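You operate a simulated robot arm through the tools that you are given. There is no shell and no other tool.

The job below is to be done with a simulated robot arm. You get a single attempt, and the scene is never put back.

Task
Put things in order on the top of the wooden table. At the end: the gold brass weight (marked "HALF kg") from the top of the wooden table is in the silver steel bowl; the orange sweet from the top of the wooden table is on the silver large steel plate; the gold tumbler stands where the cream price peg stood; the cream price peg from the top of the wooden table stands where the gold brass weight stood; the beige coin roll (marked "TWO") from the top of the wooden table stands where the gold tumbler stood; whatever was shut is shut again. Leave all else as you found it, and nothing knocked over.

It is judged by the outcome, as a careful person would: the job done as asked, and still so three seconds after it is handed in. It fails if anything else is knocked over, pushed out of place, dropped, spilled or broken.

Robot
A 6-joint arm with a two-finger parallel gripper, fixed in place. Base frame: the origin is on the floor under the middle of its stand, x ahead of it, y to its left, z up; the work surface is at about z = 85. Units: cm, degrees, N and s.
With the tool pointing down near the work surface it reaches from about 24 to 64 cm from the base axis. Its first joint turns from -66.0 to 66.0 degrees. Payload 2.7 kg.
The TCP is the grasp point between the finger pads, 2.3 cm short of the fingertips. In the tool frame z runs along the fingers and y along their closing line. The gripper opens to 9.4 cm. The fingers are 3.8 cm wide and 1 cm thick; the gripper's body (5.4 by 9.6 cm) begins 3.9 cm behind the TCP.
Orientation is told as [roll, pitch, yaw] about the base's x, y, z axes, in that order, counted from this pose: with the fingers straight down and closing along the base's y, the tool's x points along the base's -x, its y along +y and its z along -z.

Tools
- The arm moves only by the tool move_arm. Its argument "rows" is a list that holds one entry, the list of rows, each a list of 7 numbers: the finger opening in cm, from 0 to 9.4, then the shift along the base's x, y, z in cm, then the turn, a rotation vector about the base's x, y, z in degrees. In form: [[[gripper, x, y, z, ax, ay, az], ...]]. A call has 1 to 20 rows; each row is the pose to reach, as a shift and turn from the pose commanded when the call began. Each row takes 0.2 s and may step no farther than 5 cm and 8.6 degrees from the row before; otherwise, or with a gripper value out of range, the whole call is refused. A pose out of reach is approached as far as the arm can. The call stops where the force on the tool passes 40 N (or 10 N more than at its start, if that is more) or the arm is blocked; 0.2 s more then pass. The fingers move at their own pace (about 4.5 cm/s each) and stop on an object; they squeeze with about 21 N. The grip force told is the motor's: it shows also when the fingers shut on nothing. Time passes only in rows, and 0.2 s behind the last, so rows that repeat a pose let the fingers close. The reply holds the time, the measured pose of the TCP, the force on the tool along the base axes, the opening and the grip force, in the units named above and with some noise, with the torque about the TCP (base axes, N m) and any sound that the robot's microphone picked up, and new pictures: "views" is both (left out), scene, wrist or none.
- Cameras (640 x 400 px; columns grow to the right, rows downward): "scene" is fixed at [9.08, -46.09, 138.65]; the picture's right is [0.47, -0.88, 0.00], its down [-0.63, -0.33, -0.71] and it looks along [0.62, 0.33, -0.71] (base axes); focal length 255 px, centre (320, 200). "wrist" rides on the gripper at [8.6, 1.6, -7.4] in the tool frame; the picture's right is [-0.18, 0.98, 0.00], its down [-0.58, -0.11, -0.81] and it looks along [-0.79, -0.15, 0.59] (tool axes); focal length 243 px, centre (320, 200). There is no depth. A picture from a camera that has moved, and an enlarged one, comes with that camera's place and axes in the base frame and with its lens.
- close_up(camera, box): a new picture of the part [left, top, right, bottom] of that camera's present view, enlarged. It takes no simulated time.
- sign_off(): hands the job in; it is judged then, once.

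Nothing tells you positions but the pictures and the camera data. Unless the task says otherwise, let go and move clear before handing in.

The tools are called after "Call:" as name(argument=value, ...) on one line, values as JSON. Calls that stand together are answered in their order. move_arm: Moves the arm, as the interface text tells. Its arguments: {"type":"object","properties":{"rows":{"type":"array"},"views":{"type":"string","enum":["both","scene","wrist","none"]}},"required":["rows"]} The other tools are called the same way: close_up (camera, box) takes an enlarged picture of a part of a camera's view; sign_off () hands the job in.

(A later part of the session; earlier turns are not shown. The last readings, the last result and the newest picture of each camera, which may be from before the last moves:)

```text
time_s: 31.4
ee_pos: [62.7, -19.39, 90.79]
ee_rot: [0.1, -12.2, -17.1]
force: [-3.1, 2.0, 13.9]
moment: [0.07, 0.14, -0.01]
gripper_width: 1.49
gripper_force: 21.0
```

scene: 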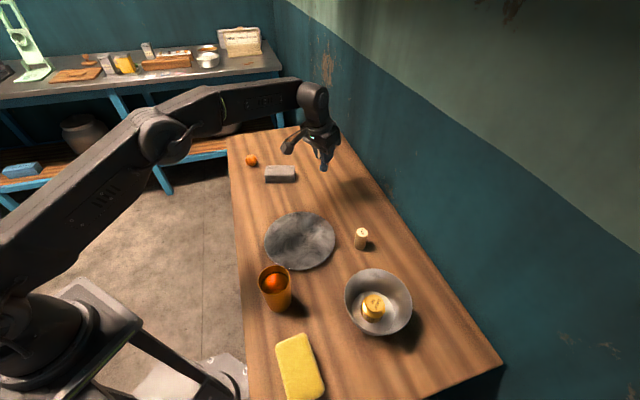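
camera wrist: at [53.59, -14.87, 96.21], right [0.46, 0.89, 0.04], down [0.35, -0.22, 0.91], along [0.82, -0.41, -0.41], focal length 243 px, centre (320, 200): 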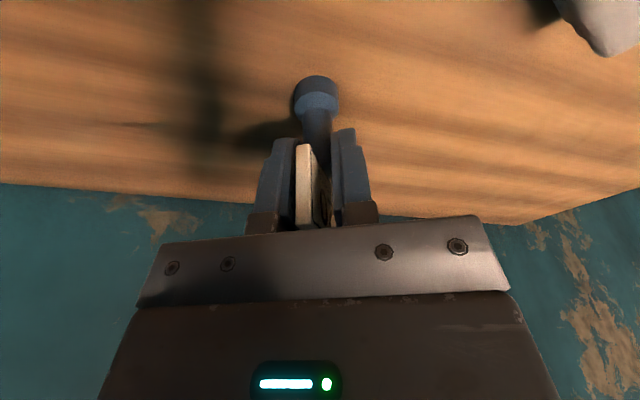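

The reaction is centred under the peg, so its base is flat on the table. I relieve the pressure, open the fingers and retreat upward.

Call:
move_arm(rows=[[[0.8, 0, 0, 0.1, 0, 0, 0], [0.8, 0, 0, 0.1, 0, 0, 0], [1.8, 0, 0, 0.1, 0, 0, 0], [2.4, 0, 0, 0.1, 0, 0, 0], [3.2, 0, 0, 0.1, 0, 0, 0], [4.5, 0, 0, 0.1, 0, 0, 0], [5.6, 0, 0, 0.1, 0, 0, 0], [5.6, 0, 0, 0.1, 0, 0, 0]]])

Call:
close_up(camera="scene", box=[270, 130, 370, 210])

Call:
close_up(camera="wrist", box=[200, 60, 440, 300])

```text
time_s: 33.2
ee_pos: [62.58, -19.32, 90.63]
ee_rot: [-0.1, -12.0, -17.1]
force: [-0.5, 0.0, 0.0]
moment: [0.03, -0.03, 0.01]
gripper_width: 5.63
gripper_force: 0.1
camera wrist: at [53.54, -14.86, 96.14], right [0.46, 0.89, 0.04], down [0.35, -0.22, 0.91], along [0.81, -0.41, -0.41], focal length 243 px, centre (320, 200)
```

scene: 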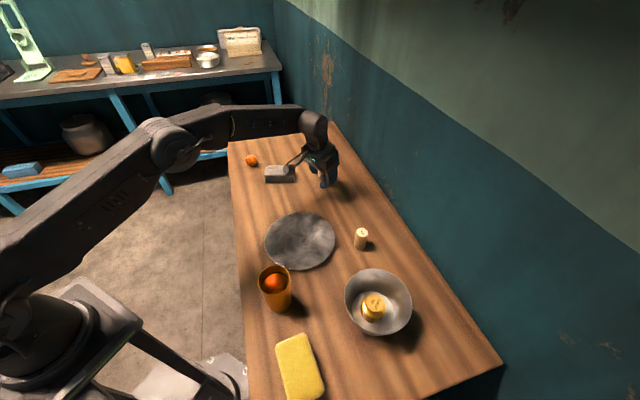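
wrist: 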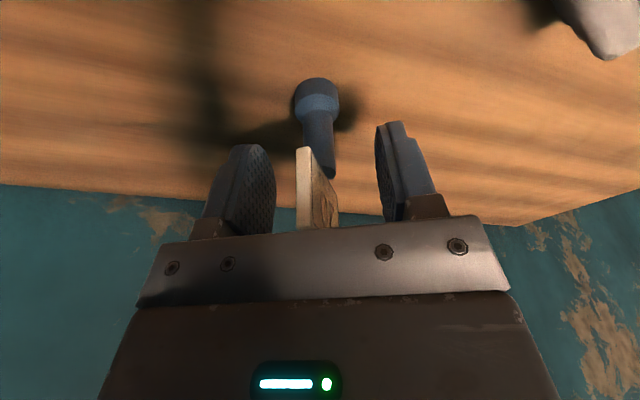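

```text
5.00 times, centred on (320, 170) of scene
camera zoom: at [9.08, -46.09, 138.65], right [0.47, -0.88, 0.0], down [-0.63, -0.33, -0.71], along [0.62, 0.33, -0.71], focal length 1276 px, centre (320, 350)
```

zoom: 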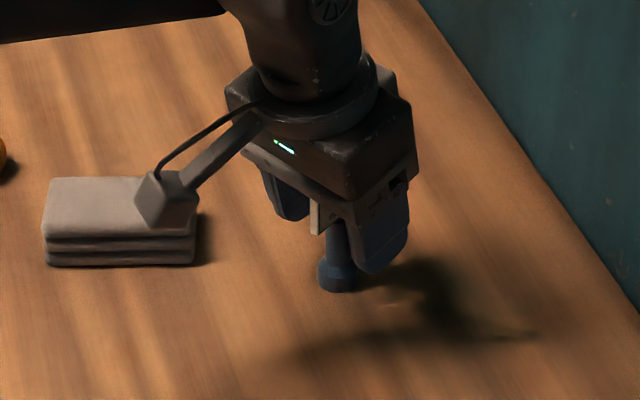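

```text
1.67 times, centred on (320, 180) of wrist
camera zoom: at [53.54, -14.86, 96.14], right [0.46, 0.89, 0.04], down [0.35, -0.22, 0.91], along [0.81, -0.41, -0.41], focal length 404 px, centre (320, 233)
```

zoom: 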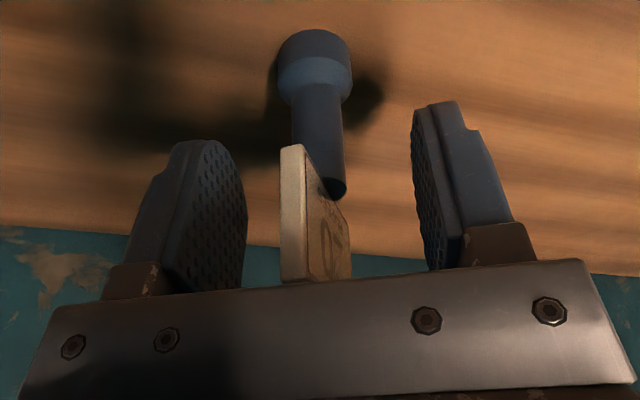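

The peg stands free on the weight's old spot. I lift clear, then straighten the tool to vertical while moving back toward the tumbler.

Call:
move_arm(rows=[[[5.6, 0, 0, 1, 0, 0, 0], [5.6, 0, 0, 3, 0, 0, 0], [5.6, 0, 0, 6, 0, 0, 0], [5.6, 0, 0, 10, 0, 0, 0], [5.6, -1, -0.2, 13, 0, 0, 0], [5.6, -3.5, -0.8, 14, 0, 0, 0], [6.6, -6.5, -1.5, 14, 0.58, 1.91, 0], [7.6, -9.5, -2.2, 14, 1.17, 3.82, 0], [8.6, -12.5, -2.9, 14, 1.75, 5.74, 0], [9.4, -15.5, -3.5, 14, 2.34, 7.65, 0], [9.4, -18.5, -4.2, 14, 2.92, 9.56, 0], [9.4, -21.5, -4.9, 14, 3.5, 11.47, 0], [9.4, -23, -5.2, 14, 3.5, 11.47, 0], [9.4, -23, -5.2, 14, 3.5, 11.47, 0]]])

Call:
close_up(camera="scene", box=[270, 130, 370, 210])

```text
time_s: 36.2
ee_pos: [39.48, -24.44, 104.82]
ee_rot: [0.1, -0.1, -17.2]
force: [-0.1, 0.3, 0.2]
moment: [-0.01, -0.01, 0.0]
gripper_width: 9.4
gripper_force: 0.1
camera wrist: at [31.79, -20.44, 112.17], right [0.47, 0.89, 0.0], down [0.52, -0.27, 0.81], along [0.71, -0.38, -0.59], focal length 243 px, centre (320, 200)
```

scene: 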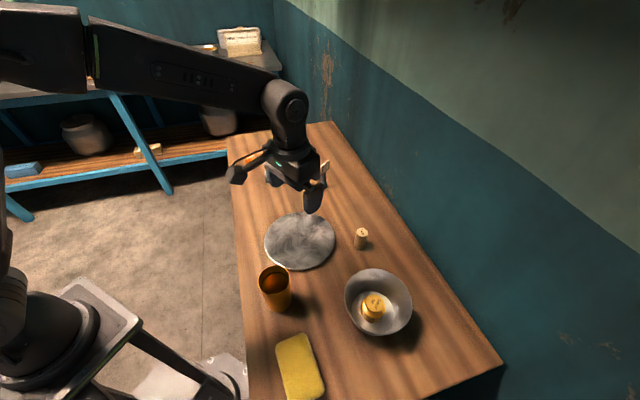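
wrist: 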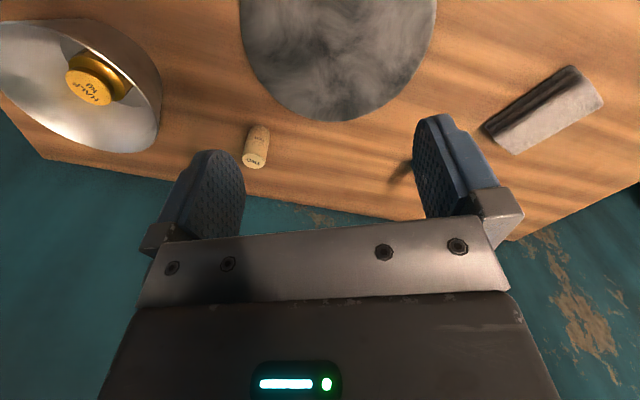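

```text
5.00 times, centred on (320, 170) of scene
camera zoom: at [9.08, -46.1, 138.65], right [0.47, -0.88, 0.0], down [-0.63, -0.33, -0.71], along [0.62, 0.33, -0.71], focal length 1276 px, centre (320, 350)
```

zoom: 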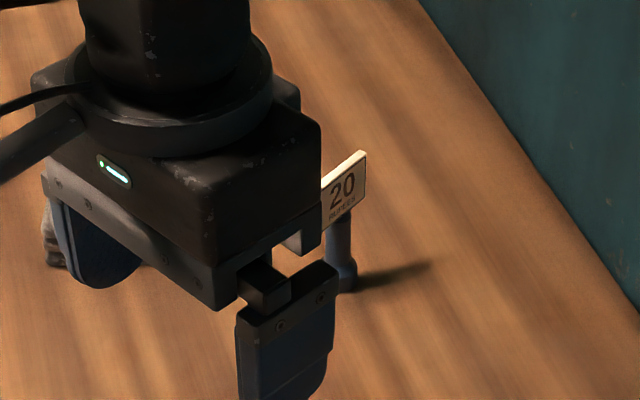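

The peg stands upright on its new spot. I move above the tumbler, turning the gripper a little, and look down into it.

Call:
move_arm(rows=[[[9.4, -2.4, -0.5, 0, 0, 0, -2], [9.4, -5.2, -1.2, 0, 0, 0, -5], [9.4, -8.0, -1.9, 0, 0, 0, -8], [9.4, -11, -2.5, 0, 0, 0, -11], [9.4, -13.4, -3.1, 0, 0, 0, -13], [9.4, -14.2, -3.3, 0, 0, 0, -13], [9.4, -14.2, -3.3, 0, 0, 0, -13]]])

Call:
close_up(camera="wrist", box=[220, 0, 420, 125])

Call:
close_up(camera="scene", box=[225, 220, 345, 330])

```text
time_s: 37.8
ee_pos: [25.38, -27.79, 104.68]
ee_rot: [-0.1, 0.0, -30.1]
force: [0.4, -0.3, -0.3]
moment: [0.01, 0.01, -0.03]
gripper_width: 9.39
gripper_force: 0.1
camera wrist: at [18.75, -22.18, 112.09], right [0.65, 0.76, 0.0], down [0.45, -0.39, 0.81], along [0.61, -0.53, -0.59], focal length 243 px, centre (320, 200)
```

scene: 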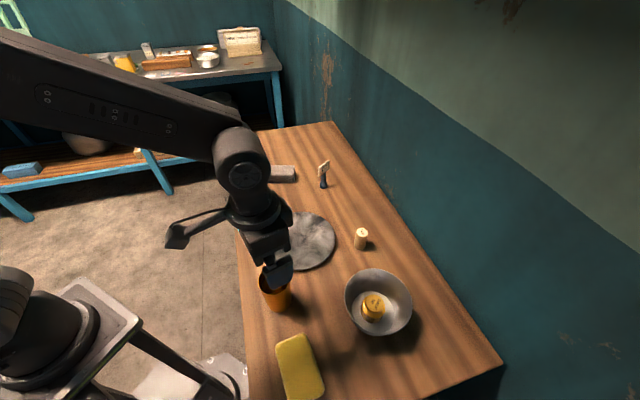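
wrist: 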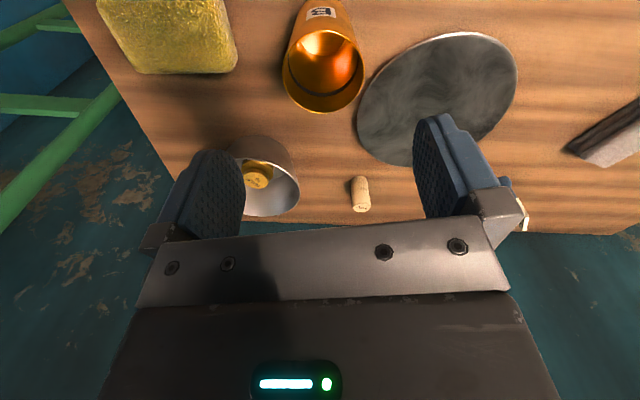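

```text
3.20 times, centred on (320, 62) of wrist
camera zoom: at [18.75, -22.18, 112.09], right [0.65, 0.76, 0.0], down [0.45, -0.39, 0.81], along [0.61, -0.53, -0.59], focal length 776 px, centre (320, 640)
```

zoom: 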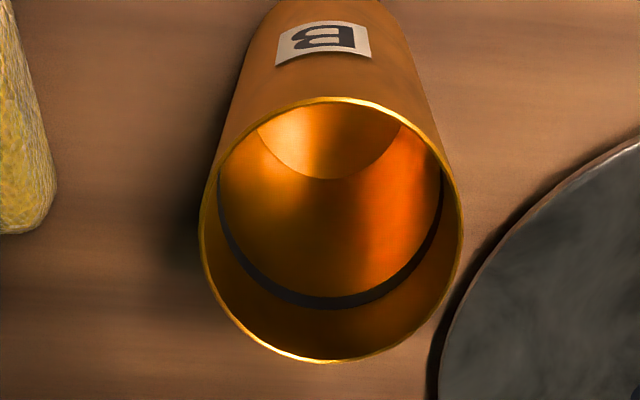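

```text
3.64 times, centred on (285, 275) of scene
camera zoom: at [9.08, -46.09, 138.65], right [0.47, -0.88, 0.0], down [-0.63, -0.33, -0.71], along [0.62, 0.33, -0.71], focal length 928 px, centre (447, -73)
```

zoom: 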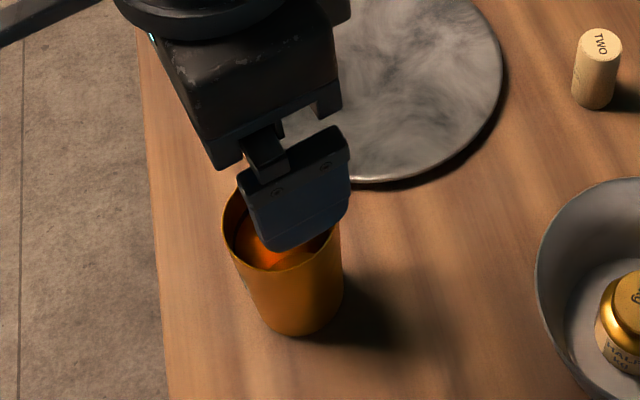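

The tumbler is empty, with a "B" label on its outside, and its rim centre is at about (25.3, -27.6). I descend around it.

Call:
move_arm(rows=[[[9.4, -0.05, 0.15, -2, 0, 0, 0], [9.4, -0.05, 0.15, -4.5, 0, 0, 0], [9.4, -0.05, 0.15, -7, 0, 0, 0], [9.4, -0.05, 0.15, -9, 0, 0, 0], [9.4, -0.05, 0.15, -10, 0, 0, 0], [9.4, -0.05, 0.15, -10, 0, 0, 0]]])

Call:
close_up(camera="scene", box=[225, 220, 345, 330])

```text
time_s: 39.2
ee_pos: [25.4, -27.63, 94.65]
ee_rot: [0.0, 0.0, -30.1]
force: [0.5, -0.2, -0.6]
moment: [0.0, 0.02, -0.02]
gripper_width: 9.41
gripper_force: 0.0
camera wrist: at [18.73, -21.92, 102.04], right [0.65, 0.76, 0.0], down [0.45, -0.39, 0.81], along [0.61, -0.53, -0.59], focal length 243 px, centre (320, 200)
```

scene: 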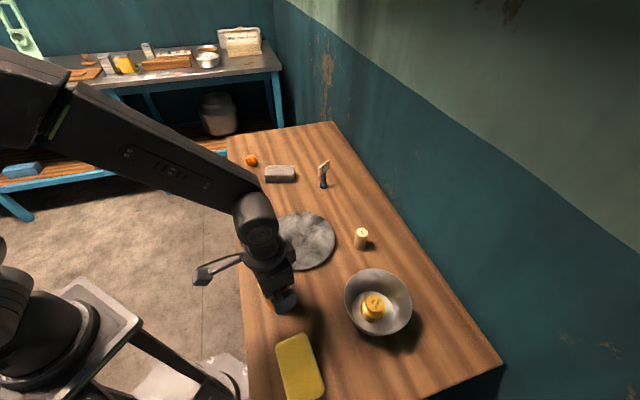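
wrist: 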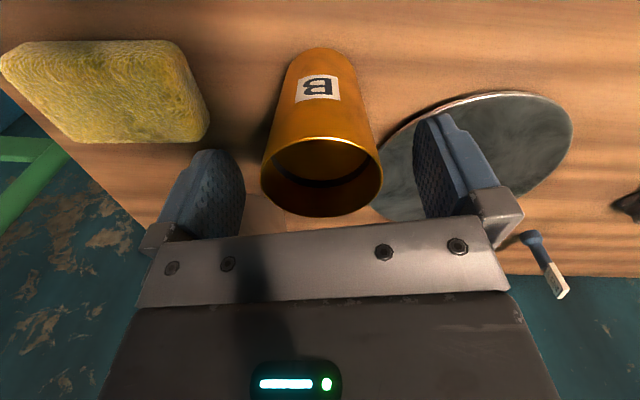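

```text
3.64 times, centred on (285, 275) of scene
camera zoom: at [9.08, -46.1, 138.65], right [0.47, -0.88, 0.0], down [-0.63, -0.33, -0.71], along [0.62, 0.33, -0.71], focal length 928 px, centre (447, -73)
```

zoom: 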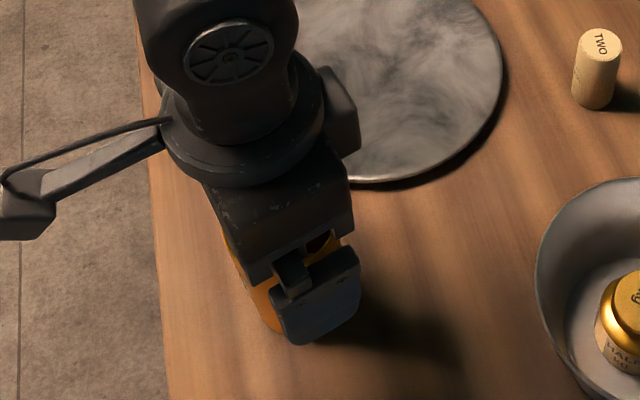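

The tumbler is centred between the fingers. I go down another 2.3 cm and close.

Call:
move_arm(rows=[[[9.4, 0, 0, -1, 0, 0, 0], [9.4, 0, 0, -2, 0, 0, 0], [9.4, 0, 0, -2.4, 0, 0, 0], [8.4, 0, 0, -2.4, 0, 0, 0], [7.4, 0, 0, -2.4, 0, 0, 0], [6.6, 0, 0, -2.4, 0, 0, 0], [6.0, 0, 0, -2.4, 0, 0, 0], [5.4, 0, 0, -2.4, 0, 0, 0], [4.9, 0, 0, -2.4, 0, 0, 0], [4.9, 0, 0, -2.4, 0, 0, 0]]])

```text
time_s: 41.4
ee_pos: [25.29, -27.63, 92.27]
ee_rot: [0.0, 0.1, -30.1]
force: [0.2, -0.2, 0.6]
moment: [-0.02, -0.02, 0.01]
gripper_width: 5.89
gripper_force: 21.5
camera wrist: at [18.7, -21.93, 99.69], right [0.65, 0.76, 0.0], down [0.45, -0.39, 0.81], along [0.61, -0.53, -0.59], focal length 243 px, centre (320, 200)
```

scene: 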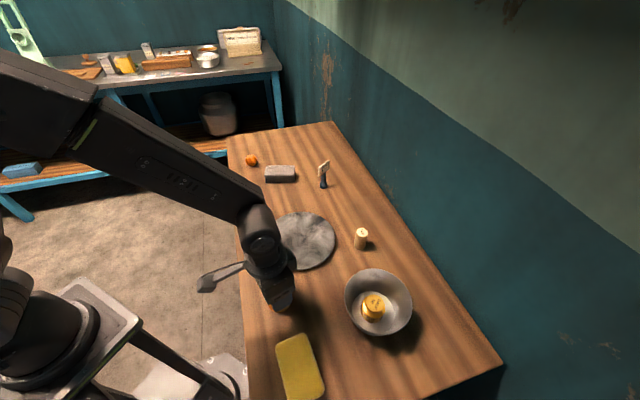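
wrist: 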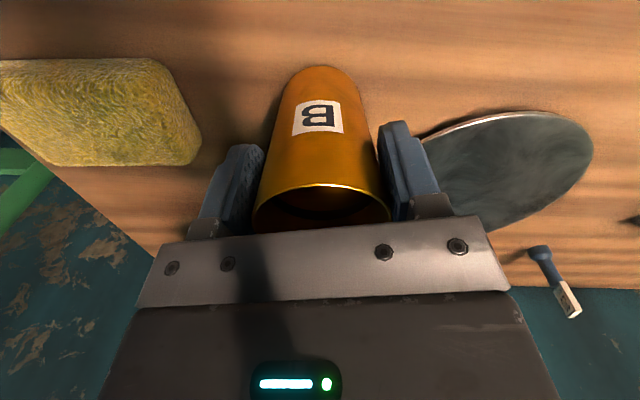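

The tumbler is gripped at its rim (5.89 cm). I lift it, carry it level to the peg's old place near (45.4, -8.0), and stop above it.

Call:
move_arm(rows=[[[4.9, 0, 0, 0.6, 0, 0, 0], [4.9, 0, 0, 1.8, 0, 0, 0], [4.9, 0, 0, 3.3, 0, 0, 0], [4.9, 0, 0, 4.8, 0, 0, 0], [4.9, 0.3, 0.3, 5.8, 0, 0, 0], [4.9, 1.3, 1.3, 6, 0, 0, 1], [4.9, 2.8, 2.8, 6, 0, 0, 3], [4.9, 4.6, 4.6, 6, 0, 0, 5], [4.9, 6.4, 6.4, 6, 0, 0, 7], [4.9, 8.2, 8.2, 6, 0, 0, 9], [4.9, 10, 10, 6, 0, 0, 11], [4.9, 11.8, 11.7, 6, 0, 0, 13], [4.9, 13.6, 13.5, 6, 0, 0, 15], [4.9, 15.4, 15.3, 6, 0, 0, 17], [4.9, 17.2, 17.0, 6, 0, 0, 19], [4.9, 18.6, 18.4, 6, 0, 0, 20], [4.9, 19.5, 19.3, 6, 0, 0, 20], [4.9, 19.8, 19.6, 6, 0, 0, 20], [4.9, 19.8, 19.6, 6, 0, 0, 20]]])

Call:
close_up(camera="scene", box=[220, 140, 340, 250])

```text
time_s: 45.4
ee_pos: [45.1, -8.06, 98.18]
ee_rot: [0.0, 0.0, -10.1]
force: [0.6, 0.2, -0.1]
moment: [0.01, -0.01, 0.01]
gripper_width: 5.84
gripper_force: 20.9
camera wrist: at [36.96, -4.99, 105.68], right [0.35, 0.94, 0.0], down [0.55, -0.21, 0.81], along [0.75, -0.29, -0.59], focal length 243 px, centre (320, 200)
```

scene: 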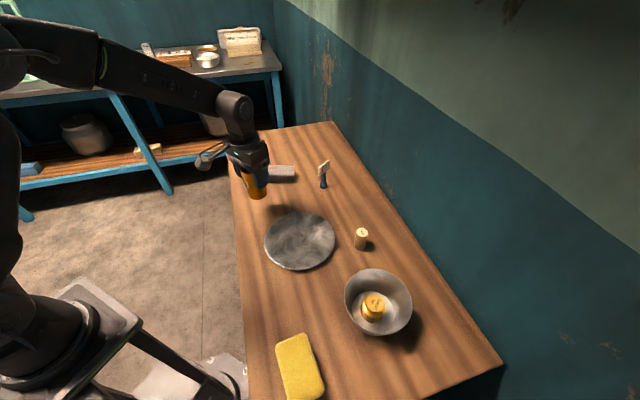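
wrist: 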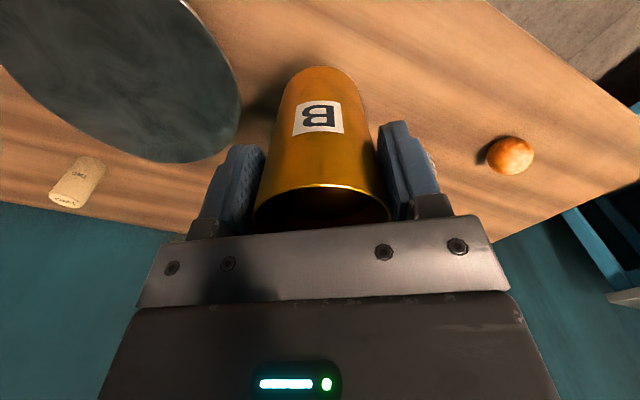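

```text
3.64 times, centred on (280, 195) of scene
camera zoom: at [9.09, -46.09, 138.65], right [0.47, -0.88, 0.0], down [-0.63, -0.33, -0.71], along [0.62, 0.33, -0.71], focal length 928 px, centre (466, 218)
```

zoom: 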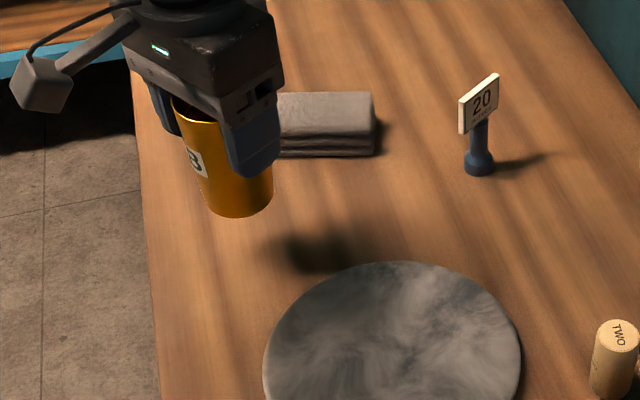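

The tumbler hangs upright over the peg's old place. I lower it to just above the table and then feel for contact.

Call:
move_arm(rows=[[[4.9, 0, 0, -1, 0, 0, 0], [4.9, 0, 0, -2.5, 0, 0, 0], [4.9, 0, 0, -4, 0, 0, 0], [4.9, 0, 0, -5.1, 0, 0, 0], [4.9, 0, 0, -5.6, 0, 0, 0], [4.9, 0, 0, -5.8, 0, 0, 0], [4.9, 0, 0, -5.8, 0, 0, 0]]])

Call:
close_up(camera="scene", box=[220, 140, 340, 250])

```text
time_s: 47.0
ee_pos: [45.07, -8.13, 92.41]
ee_rot: [0.0, 0.0, -10.1]
force: [0.8, -0.5, -1.5]
moment: [0.03, -0.05, 0.0]
gripper_width: 5.84
gripper_force: 21.1
camera wrist: at [36.96, -5.01, 99.9], right [0.35, 0.94, 0.0], down [0.55, -0.21, 0.81], along [0.75, -0.29, -0.59], focal length 243 px, centre (320, 200)
```

scene: 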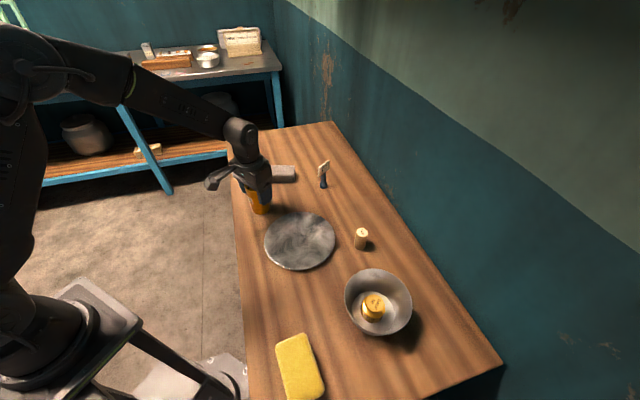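
wrist: 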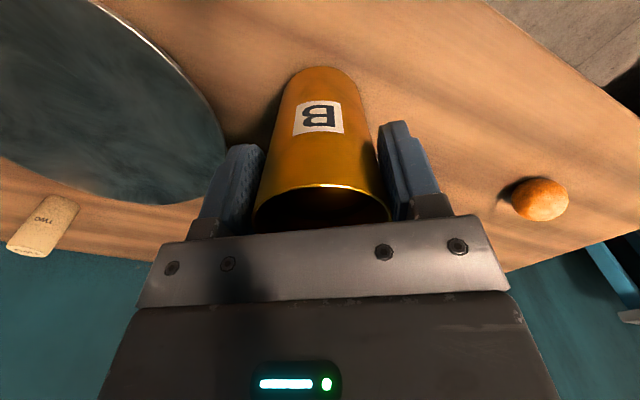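

```text
3.64 times, centred on (280, 195) of scene
camera zoom: at [9.08, -46.1, 138.65], right [0.47, -0.88, 0.0], down [-0.63, -0.33, -0.71], along [0.62, 0.33, -0.71], focal length 928 px, centre (466, 218)
```

zoom: 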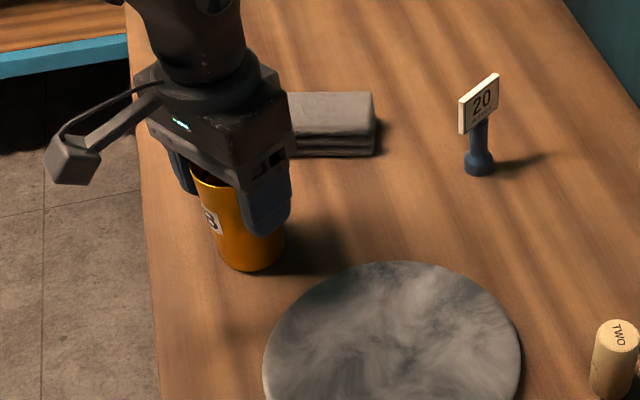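

Call:
move_arm(rows=[[[4.9, 0, 0, -0.1, 0, 0, 0], [4.9, 0, 0, -0.1, 0, 0, 0]]], views="none")

Call:
move_arm(rows=[[[4.9, 0, 0, -0.1, 0, 0, 0], [4.9, 0, 0, -0.1, 0, 0, 0]]], views="none")

```text
time_s: 47.6
ee_pos: [45.08, -8.06, 92.23]
ee_rot: [-0.1, 0.0, -10.0]
force: [0.5, 0.0, -0.6]
moment: [-0.02, 0.02, 0.01]
gripper_width: 5.88
gripper_force: 20.7
```

```text
time_s: 48.2
ee_pos: [45.05, -8.05, 92.29]
ee_rot: [0.1, 0.0, -10.0]
force: [0.4, -0.3, 0.2]
moment: [-0.02, 0.0, -0.01]
gripper_width: 5.84
gripper_force: 21.2
```

Call:
move_arm(rows=[[[4.9, 0, 0, -0.1, 0, 0, 0], [4.9, 0, 0, -0.1, 0, 0, 0]]], views="none")

```text
time_s: 48.8
ee_pos: [45.23, -8.01, 92.42]
ee_rot: [0.1, -0.1, -10.0]
force: [-3.0, -0.2, 10.2]
moment: [0.02, 0.19, 0.05]
gripper_width: 5.85
gripper_force: 20.8
```

Firm contact now. I relieve it by one millimetre, open the fingers wide and rise straight up.

Call:
move_arm(rows=[[[4.9, 0, 0, 0.1, 0, 0, 0], [4.9, 0, 0, 0.1, 0, 0, 0], [6.2, 0, 0, 0.1, 0, 0, 0], [7.0, 0, 0, 0.1, 0, 0, 0], [8.2, 0, 0, 0.1, 0, 0, 0], [9.4, 0, 0, 0.1, 0, 0, 0], [9.4, 0, 0, 0.1, 0, 0, 0], [9.4, 0, 0, 1.5, 0, 0, 0], [9.4, 0, 0, 3.5, 0, 0, 0], [9.4, 0, 0, 6.5, 0, 0, 0], [9.4, 0, 0, 10, 0, 0, 0], [9.4, 0, 0, 12, 0, 0, 0], [9.4, 0, 0, 12, 0, 0, 0]]])

Call:
close_up(camera="scene", box=[220, 140, 340, 250])

```text
time_s: 51.6
ee_pos: [45.25, -8.0, 104.18]
ee_rot: [0.0, -0.1, -10.1]
force: [0.6, 0.0, 1.0]
moment: [0.04, 0.02, 0.02]
gripper_width: 9.38
gripper_force: 0.1
camera wrist: at [36.99, -5.04, 111.68], right [0.35, 0.94, 0.0], down [0.55, -0.21, 0.81], along [0.75, -0.29, -0.59], focal length 243 px, centre (320, 200)
```

scene: 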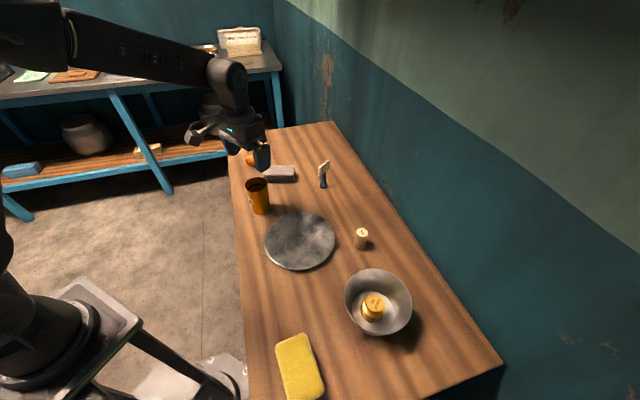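
wrist: 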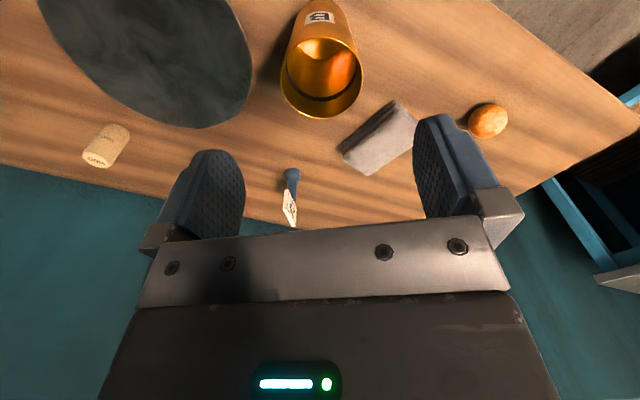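

```text
3.64 times, centred on (280, 195) of scene
camera zoom: at [9.08, -46.09, 138.65], right [0.47, -0.88, 0.0], down [-0.63, -0.33, -0.71], along [0.62, 0.33, -0.71], focal length 928 px, centre (466, 218)
```

zoom: 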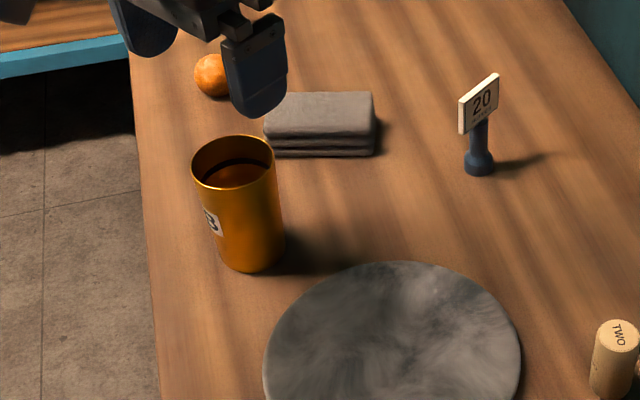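

The tumbler stands where the peg stood. Next is the coin roll near (46.7, -37.8): I move high over it and turn to face it.

Call:
move_arm(rows=[[[9.0, 0, -1, 0, 0, 0, -1], [8.0, 0.1, -3, 0, 0, 0, -3.5], [7.0, 0.2, -5.7, 0, 0, 0, -6], [6.5, 0.3, -8.4, 0, 0, 0, -8.5], [6.5, 0.5, -11.1, 0, 0, 0, -11], [6.5, 0.6, -13.8, 0, 0, 0, -14], [6.5, 0.7, -16.5, 0, 0, 0, -17], [6.5, 0.8, -19.2, 0, 0, 0, -20], [6.5, 0.9, -21.9, 0, 0, 0, -23], [6.5, 1.0, -24.6, -1, 0, 0, -26], [6.5, 1.2, -27.3, -2, 0, 0, -29], [6.5, 1.4, -29.2, -3, 0, 0, -30], [6.5, 1.4, -29.7, -4, 0, 0, -30], [6.5, 1.4, -29.7, -4, 0, 0, -30]]])

Call:
close_up(camera="wrist", box=[220, 0, 420, 125])

```text
time_s: 54.6
ee_pos: [46.48, -37.67, 100.15]
ee_rot: [0.0, -0.1, -40.1]
force: [0.6, -0.1, -1.2]
moment: [-0.02, 0.04, -0.01]
gripper_width: 6.49
gripper_force: 0.0
camera wrist: at [41.01, -30.97, 107.6], right [0.77, 0.63, 0.0], down [0.37, -0.46, 0.81], along [0.51, -0.62, -0.59], focal length 243 px, centre (320, 200)
```

scene: 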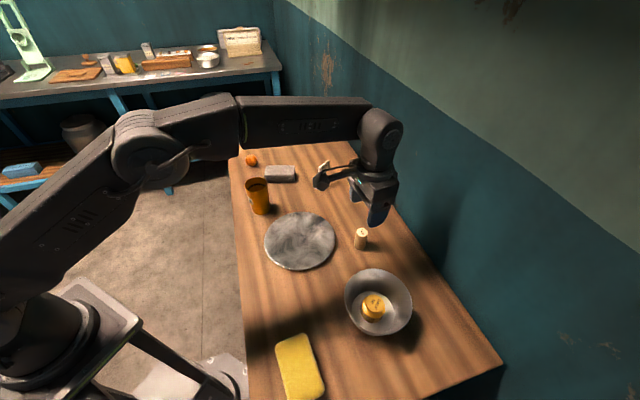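
wrist: 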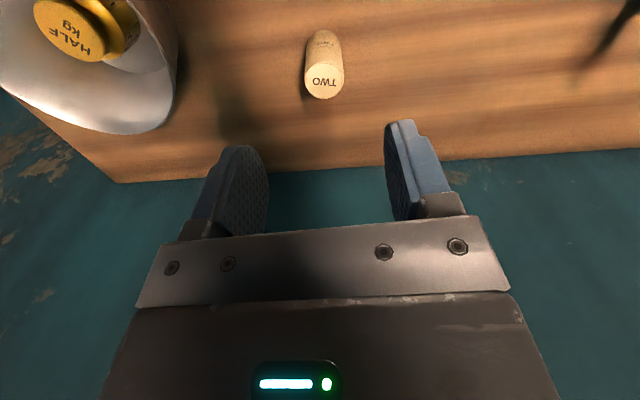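

```text
3.20 times, centred on (320, 62) of wrist
camera zoom: at [41.01, -30.97, 107.6], right [0.77, 0.63, 0.0], down [0.37, -0.46, 0.81], along [0.51, -0.62, -0.59], focal length 776 px, centre (320, 640)
```

zoom: 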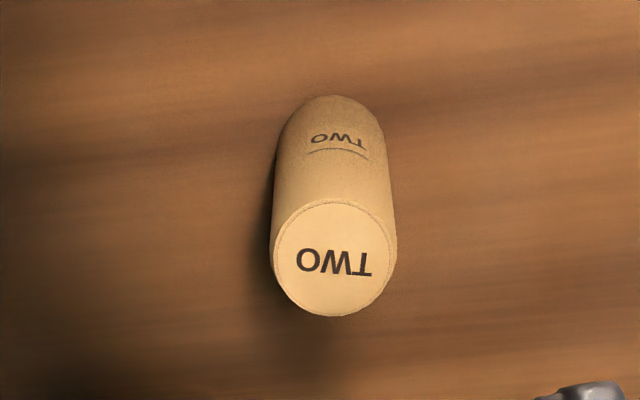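

The roll's centre is about (46.9, -37.65). I correct for that and descend to just above its top to check.

Call:
move_arm(rows=[[[6.5, 0.44, 0.02, -2, 0, 0, 0], [6.5, 0.44, 0.02, -4.5, 0, 0, 0], [6.5, 0.44, 0.02, -6.2, 0, 0, 0], [6.5, 0.44, 0.02, -7, 0, 0, 0], [6.5, 0.44, 0.02, -7, 0, 0, 0]]], views="wrist")

```text
time_s: 55.8
ee_pos: [47.06, -37.63, 93.06]
ee_rot: [0.0, -0.1, -40.1]
force: [0.6, -0.1, -0.6]
moment: [-0.01, 0.01, -0.01]
gripper_width: 6.52
gripper_force: 0.0
camera wrist: at [41.45, -30.95, 100.55], right [0.77, 0.63, 0.0], down [0.37, -0.46, 0.81], along [0.51, -0.62, -0.59], focal length 243 px, centre (320, 200)
```

wrist: 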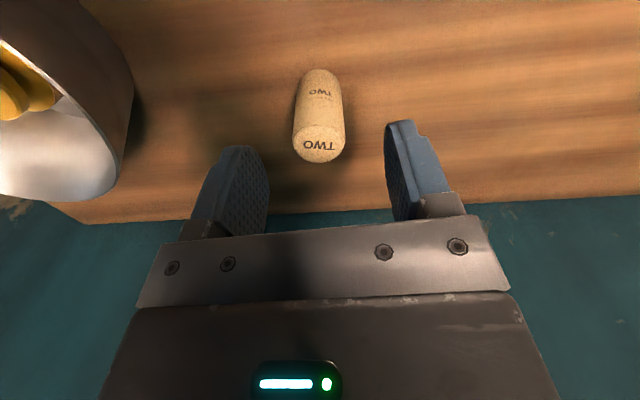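

The roll is centred between the fingers. I descend and close on it.

Call:
move_arm(rows=[[[6.5, 0, 0, -1.5, 0, 0, 0], [6.5, 0, 0, -3, 0, 0, 0], [6.5, 0, 0, -4.2, 0, 0, 0], [6.5, 0, 0, -4.5, 0, 0, 0], [5.4, 0, 0, -4.5, 0, 0, 0], [4.4, 0, 0, -4.5, 0, 0, 0], [3.6, 0, 0, -4.5, 0, 0, 0], [3.1, 0, 0, -4.5, 0, 0, 0], [2.6, 0, 0, -4.5, 0, 0, 0], [2.0, 0, 0, -4.5, 0, 0, 0], [2.0, 0, 0, -4.5, 0, 0, 0]]])

```text
time_s: 58.2
ee_pos: [46.88, -37.74, 88.62]
ee_rot: [0.0, -0.1, -40.1]
force: [0.0, -0.9, -0.4]
moment: [0.02, -0.03, -0.02]
gripper_width: 2.86
gripper_force: 20.9
camera wrist: at [41.41, -30.98, 96.09], right [0.77, 0.63, 0.0], down [0.37, -0.46, 0.81], along [0.51, -0.62, -0.59], focal length 243 px, centre (320, 200)
```

scene: 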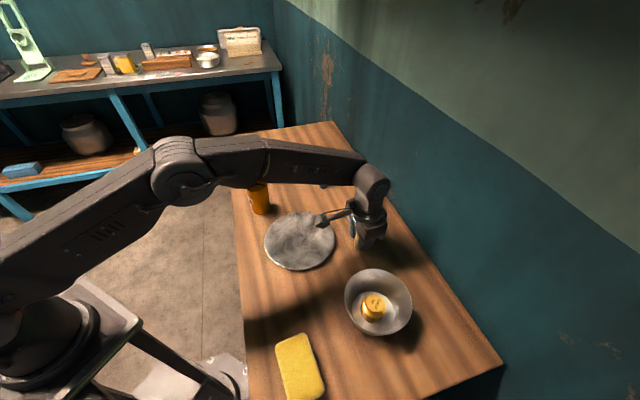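
wrist: 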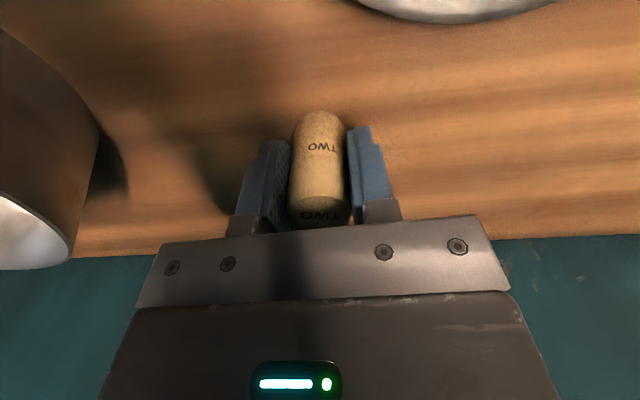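

The coin roll is held (2.86 cm). I lift it, carry it over the plate at a safe height to the tumbler's old place near (25.5, -27.7), and stop above.

Call:
move_arm(rows=[[[2.0, 0, 0, 0.8, 0, 0, 0], [2.0, 0, 0, 2.5, 0, 0, 0], [2.0, 0, 0, 5, 0, 0, 0], [2.0, 0, 0, 7.5, 0, 0, 0], [2.0, -0.7, 0.3, 8, 0, 0, 0], [2.0, -2.3, 1.1, 8, 0, 0, 0], [2.0, -4.5, 2.1, 8, 0, 0, 0], [2.0, -6.8, 3.1, 8, 0, 0, 0], [2.0, -9.1, 4.2, 8, 0, 0, 0], [2.0, -11.4, 5.3, 8, 0, 0, 0], [2.0, -13.7, 6.4, 8, 0, 0, 0], [2.0, -16.0, 7.4, 8, 0, 0, 0], [2.0, -18.2, 8.4, 8, 0, 0, 0], [2.0, -20.0, 9.3, 8, 0, 0, 0], [2.0, -21.0, 9.75, 8, 0, 0, 0], [2.0, -21.35, 9.9, 8, 0, 0, 0], [2.0, -21.35, 9.9, 8, 0, 0, 0]]])

Call:
close_up(camera="scene", box=[225, 200, 345, 330])

```text
time_s: 61.8
ee_pos: [25.63, -27.75, 96.69]
ee_rot: [0.0, 0.0, -40.1]
force: [-0.4, 0.1, -1.1]
moment: [-0.01, -0.01, 0.01]
gripper_width: 2.86
gripper_force: 21.5
camera wrist: at [20.08, -21.03, 104.1], right [0.77, 0.63, 0.0], down [0.37, -0.46, 0.81], along [0.51, -0.62, -0.59], focal length 243 px, centre (320, 200)
```

scene: 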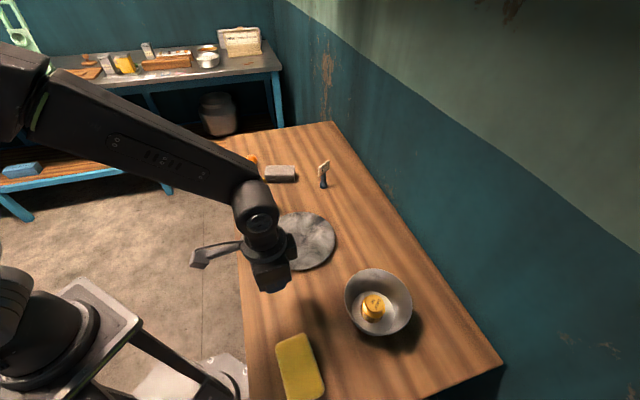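
wrist: 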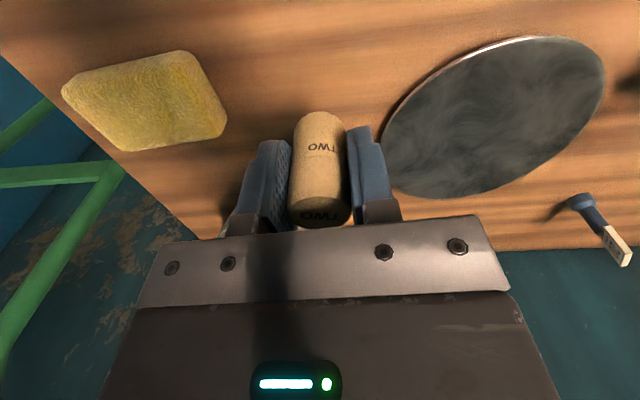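

```text
3.08 times, centred on (285, 265) of scene
camera zoom: at [9.08, -46.1, 138.65], right [0.47, -0.88, 0.0], down [-0.63, -0.33, -0.71], along [0.62, 0.33, -0.71], focal length 785 px, centre (428, 0)
```

zoom: 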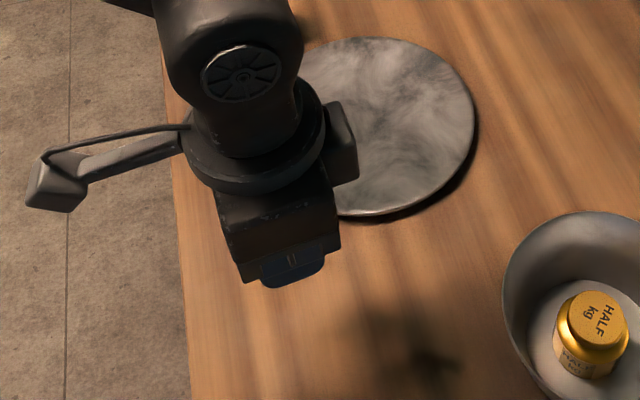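

I lower the roll to just above the table, then step down until it touches.

Call:
move_arm(rows=[[[2.0, 0, 0, -1.5, 0, 0, 0], [2.0, 0, 0, -3.5, 0, 0, 0], [2.0, 0, 0, -5.5, 0, 0, 0], [2.0, 0, 0, -7, 0, 0, 0], [2.0, 0, 0, -7.6, 0, 0, 0], [2.0, 0, 0, -7.8, 0, 0, 0], [2.0, 0, 0, -7.8, 0, 0, 0]]], views="none")

Call:
move_arm(rows=[[[2.0, 0, 0, -0.1, 0, 0, 0], [2.0, 0, 0, -0.1, 0, 0, 0]]], views="none")

```text
time_s: 63.4
ee_pos: [25.66, -27.87, 88.76]
ee_rot: [0.1, 0.0, -40.1]
force: [0.3, 0.5, -0.4]
moment: [-0.02, 0.02, -0.01]
gripper_width: 2.86
gripper_force: 21.4
```

```text
time_s: 64.0
ee_pos: [25.63, -27.84, 88.77]
ee_rot: [0.0, 0.1, -40.1]
force: [-0.4, 0.2, -1.1]
moment: [0.0, 0.02, 0.02]
gripper_width: 2.88
gripper_force: 20.6
```

Call:
move_arm(rows=[[[2.0, 0, 0, -0.1, 0, 0, 0], [2.0, 0, 0, -0.1, 0, 0, 0]]], views="none")

Call:
move_arm(rows=[[[2.0, 0, 0, -0.05, 0, 0, 0], [2.0, 0, 0, -0.05, 0, 0, 0]]], views="wrist")

```text
time_s: 64.6
ee_pos: [25.71, -27.85, 88.69]
ee_rot: [0.1, 0.0, -40.1]
force: [0.2, 0.7, -1.6]
moment: [0.0, -0.03, -0.04]
gripper_width: 2.85
gripper_force: 20.6
```

```text
time_s: 65.2
ee_pos: [25.64, -27.87, 88.65]
ee_rot: [0.0, 0.0, -40.0]
force: [-0.2, 2.2, 5.1]
moment: [0.06, 0.05, 0.0]
gripper_width: 2.83
gripper_force: 20.3
camera wrist: at [20.09, -21.07, 96.08], right [0.77, 0.63, 0.0], down [0.37, -0.46, 0.81], along [0.51, -0.62, -0.59], focal length 243 px, centre (320, 200)
```

wrist: 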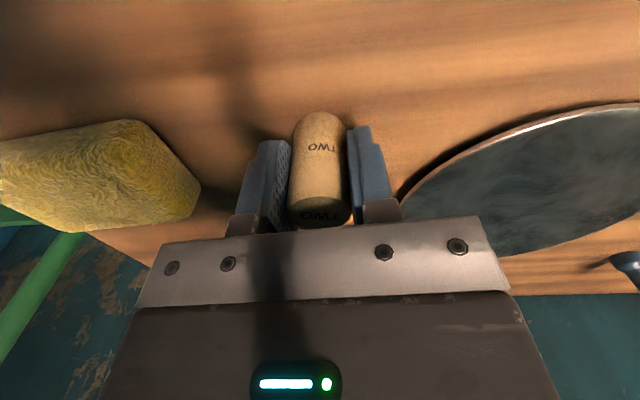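

The roll touches the table with about 5 N, so it is seated. I open the fingers and rise straight up.

Call:
move_arm(rows=[[[2.0, 0, 0, 0.05, 0, 0, 0], [3.1, 0, 0, 0.05, 0, 0, 0], [3.8, 0, 0, 0.05, 0, 0, 0], [5.0, 0, 0, 0.05, 0, 0, 0], [6.0, 0, 0, 0.05, 0, 0, 0], [6.0, 0, 0, 0.05, 0, 0, 0], [6.0, 0, 0, 1.5, 0, 0, 0], [6.0, 0, 0, 4, 0, 0, 0], [6.0, 0, 0, 8, 0, 0, 0], [6.0, 0, 0, 12, 0, 0, 0], [6.0, 0, 0, 15, 0, 0, 0], [6.0, 0, 0, 15, 0, 0, 0]]])

Call:
close_up(camera="wrist", box=[200, 0, 440, 150])

```text
time_s: 67.8
ee_pos: [25.53, -27.83, 103.66]
ee_rot: [0.0, 0.0, -40.1]
force: [0.1, 0.1, 0.0]
moment: [-0.03, 0.01, -0.06]
gripper_width: 6.0
gripper_force: 0.1
camera wrist: at [20.1, -21.12, 111.07], right [0.77, 0.63, 0.0], down [0.37, -0.46, 0.81], along [0.51, -0.62, -0.59], focal length 243 px, centre (320, 200)
```

scene: 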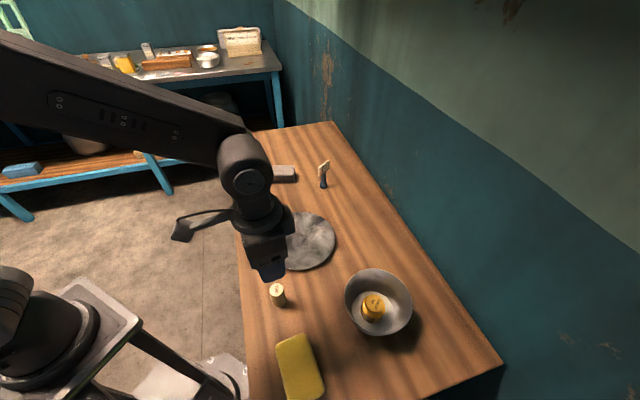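
wrist: 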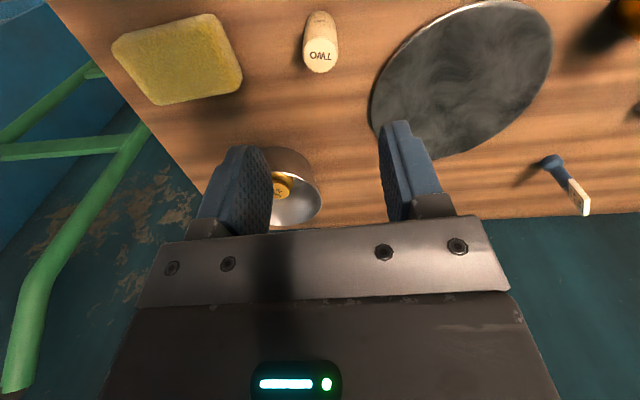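

```text
2.67 times, centred on (320, 75) of wrist
camera zoom: at [20.1, -21.12, 111.07], right [0.77, 0.63, 0.0], down [0.37, -0.46, 0.81], along [0.51, -0.62, -0.59], focal length 647 px, centre (320, 533)
```

zoom: 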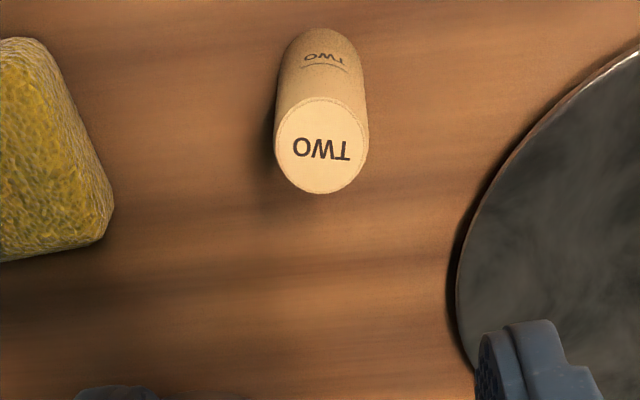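

The coin roll stands on the tumbler's old spot. Last is the orange sweet near (60.3, 7). I look closely at the plate and the sweet before moving.

Call:
close_up(camera="scene", box=[255, 200, 345, 280])

Call:
close_up(camera="wrist", box=[360, 0, 600, 170])

```text
5.00 times, centred on (300, 240) of scene
camera zoom: at [9.08, -46.09, 138.65], right [0.47, -0.88, 0.0], down [-0.63, -0.33, -0.71], along [0.62, 0.33, -0.71], focal length 1276 px, centre (420, 0)
```

zoom: 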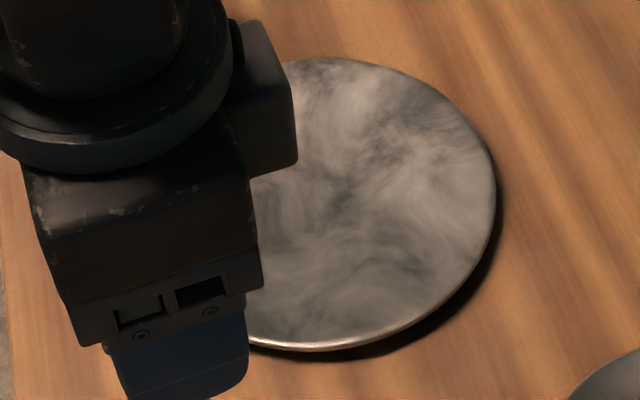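

```text
2.35 times, centred on (480, 85) of wrist
camera zoom: at [20.1, -21.12, 111.07], right [0.77, 0.63, 0.0], down [0.37, -0.46, 0.81], along [0.51, -0.62, -0.59], focal length 571 px, centre (-56, 471)
```

zoom: 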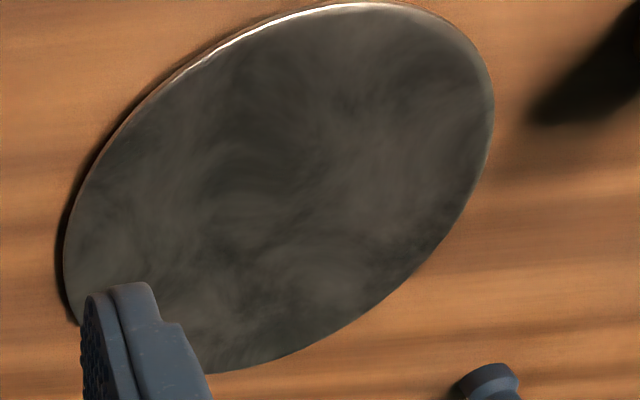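

The plate looks flat. I now travel high to above the sweet.

Call:
move_arm(rows=[[[6.0, 1, 1, 0, 0, 0, 1], [6.2, 3, 3, 0, 0, 0, 4], [6.5, 5.2, 5.2, 0, 0, 0, 7], [6.5, 7.4, 7.4, 0, 0, 0, 10], [6.5, 9.6, 9.6, 0, 0, 0, 13], [6.5, 11.8, 11.8, 0, 0, 0, 16], [6.5, 14, 14, 0, 0, 0, 19], [6.5, 16.2, 16.2, 0, 0, 0, 22], [6.5, 18.4, 18.4, 0, 0, 0, 25], [6.5, 20.6, 20.6, 0, 0, 0, 28], [6.5, 22.8, 22.8, 0, 0, 0, 31], [6.5, 25, 25, 0, 0, 0, 34], [6.5, 27.2, 27.2, 0, 0, 0, 37], [6.5, 29.4, 29.4, 0, 0, 0, 40], [6.5, 31.6, 31.6, 0, 0, 0, 43], [6.5, 33.6, 33.6, -1, 0, 0, 46], [6.5, 34.6, 34.6, -2, 0, 0, 47], [6.5, 34.8, 34.9, -3, 0, 0, 47], [6.5, 34.8, 34.9, -3, 0, 0, 47]]])

Call:
close_up(camera="wrist", box=[220, 0, 420, 125])

Call:
close_up(camera="scene", box=[220, 120, 420, 345])

```text
time_s: 71.8
ee_pos: [60.42, 7.06, 100.65]
ee_rot: [0.0, 0.0, 6.9]
force: [-0.4, 0.0, 0.2]
moment: [-0.01, 0.02, -0.01]
gripper_width: 6.5
gripper_force: 0.3
camera wrist: at [51.73, 7.58, 108.04], right [0.06, 1.0, 0.0], down [0.59, -0.04, 0.81], along [0.8, -0.05, -0.59], focal length 243 px, centre (320, 200)
```

scene: 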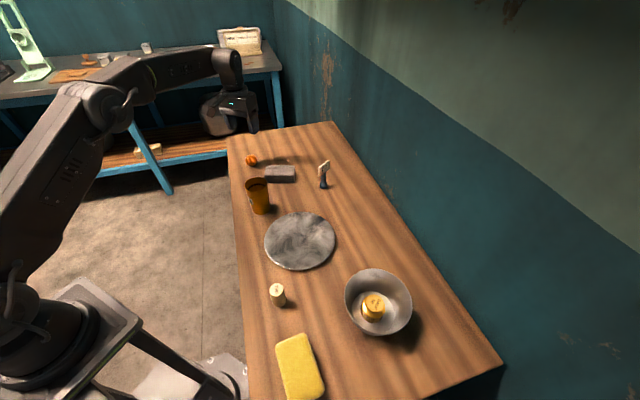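
wrist: 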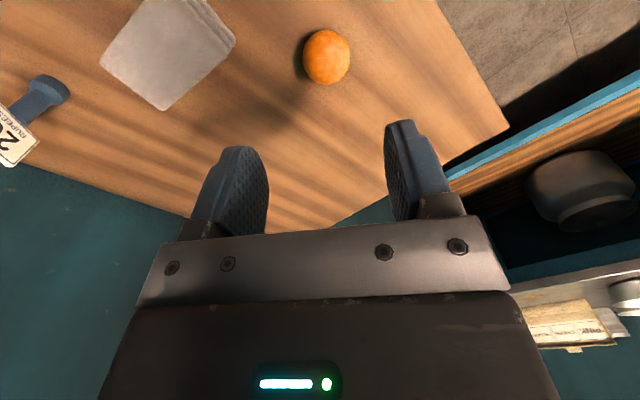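

```text
3.20 times, centred on (320, 62) of wrist
camera zoom: at [51.73, 7.58, 108.04], right [0.06, 1.0, 0.0], down [0.59, -0.04, 0.81], along [0.8, -0.05, -0.59], focal length 776 px, centre (320, 640)
```

zoom: 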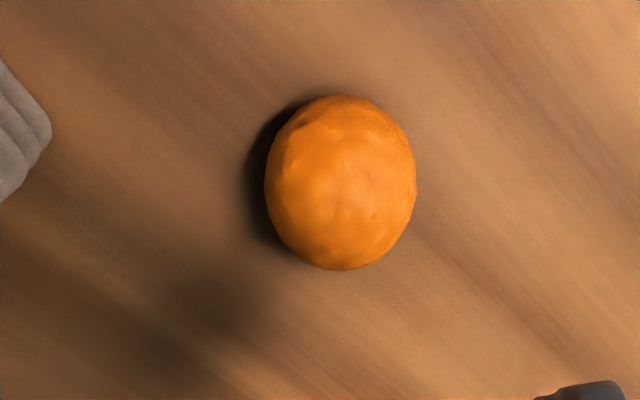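

```text
1.78 times, centred on (320, 232) of scene
camera zoom: at [9.08, -46.09, 138.65], right [0.47, -0.88, 0.0], down [-0.63, -0.33, -0.71], along [0.62, 0.33, -0.71], focal length 454 px, centre (320, 142)
```

zoom: 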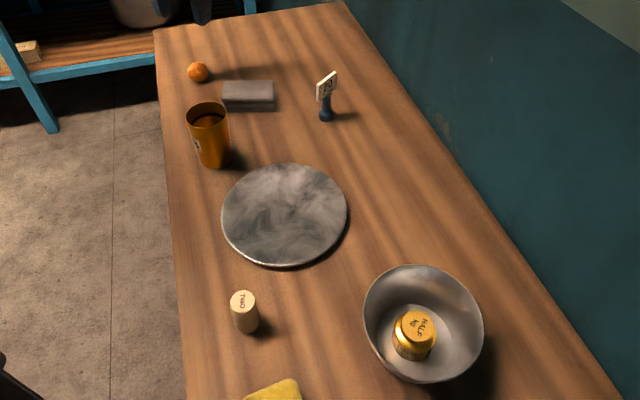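

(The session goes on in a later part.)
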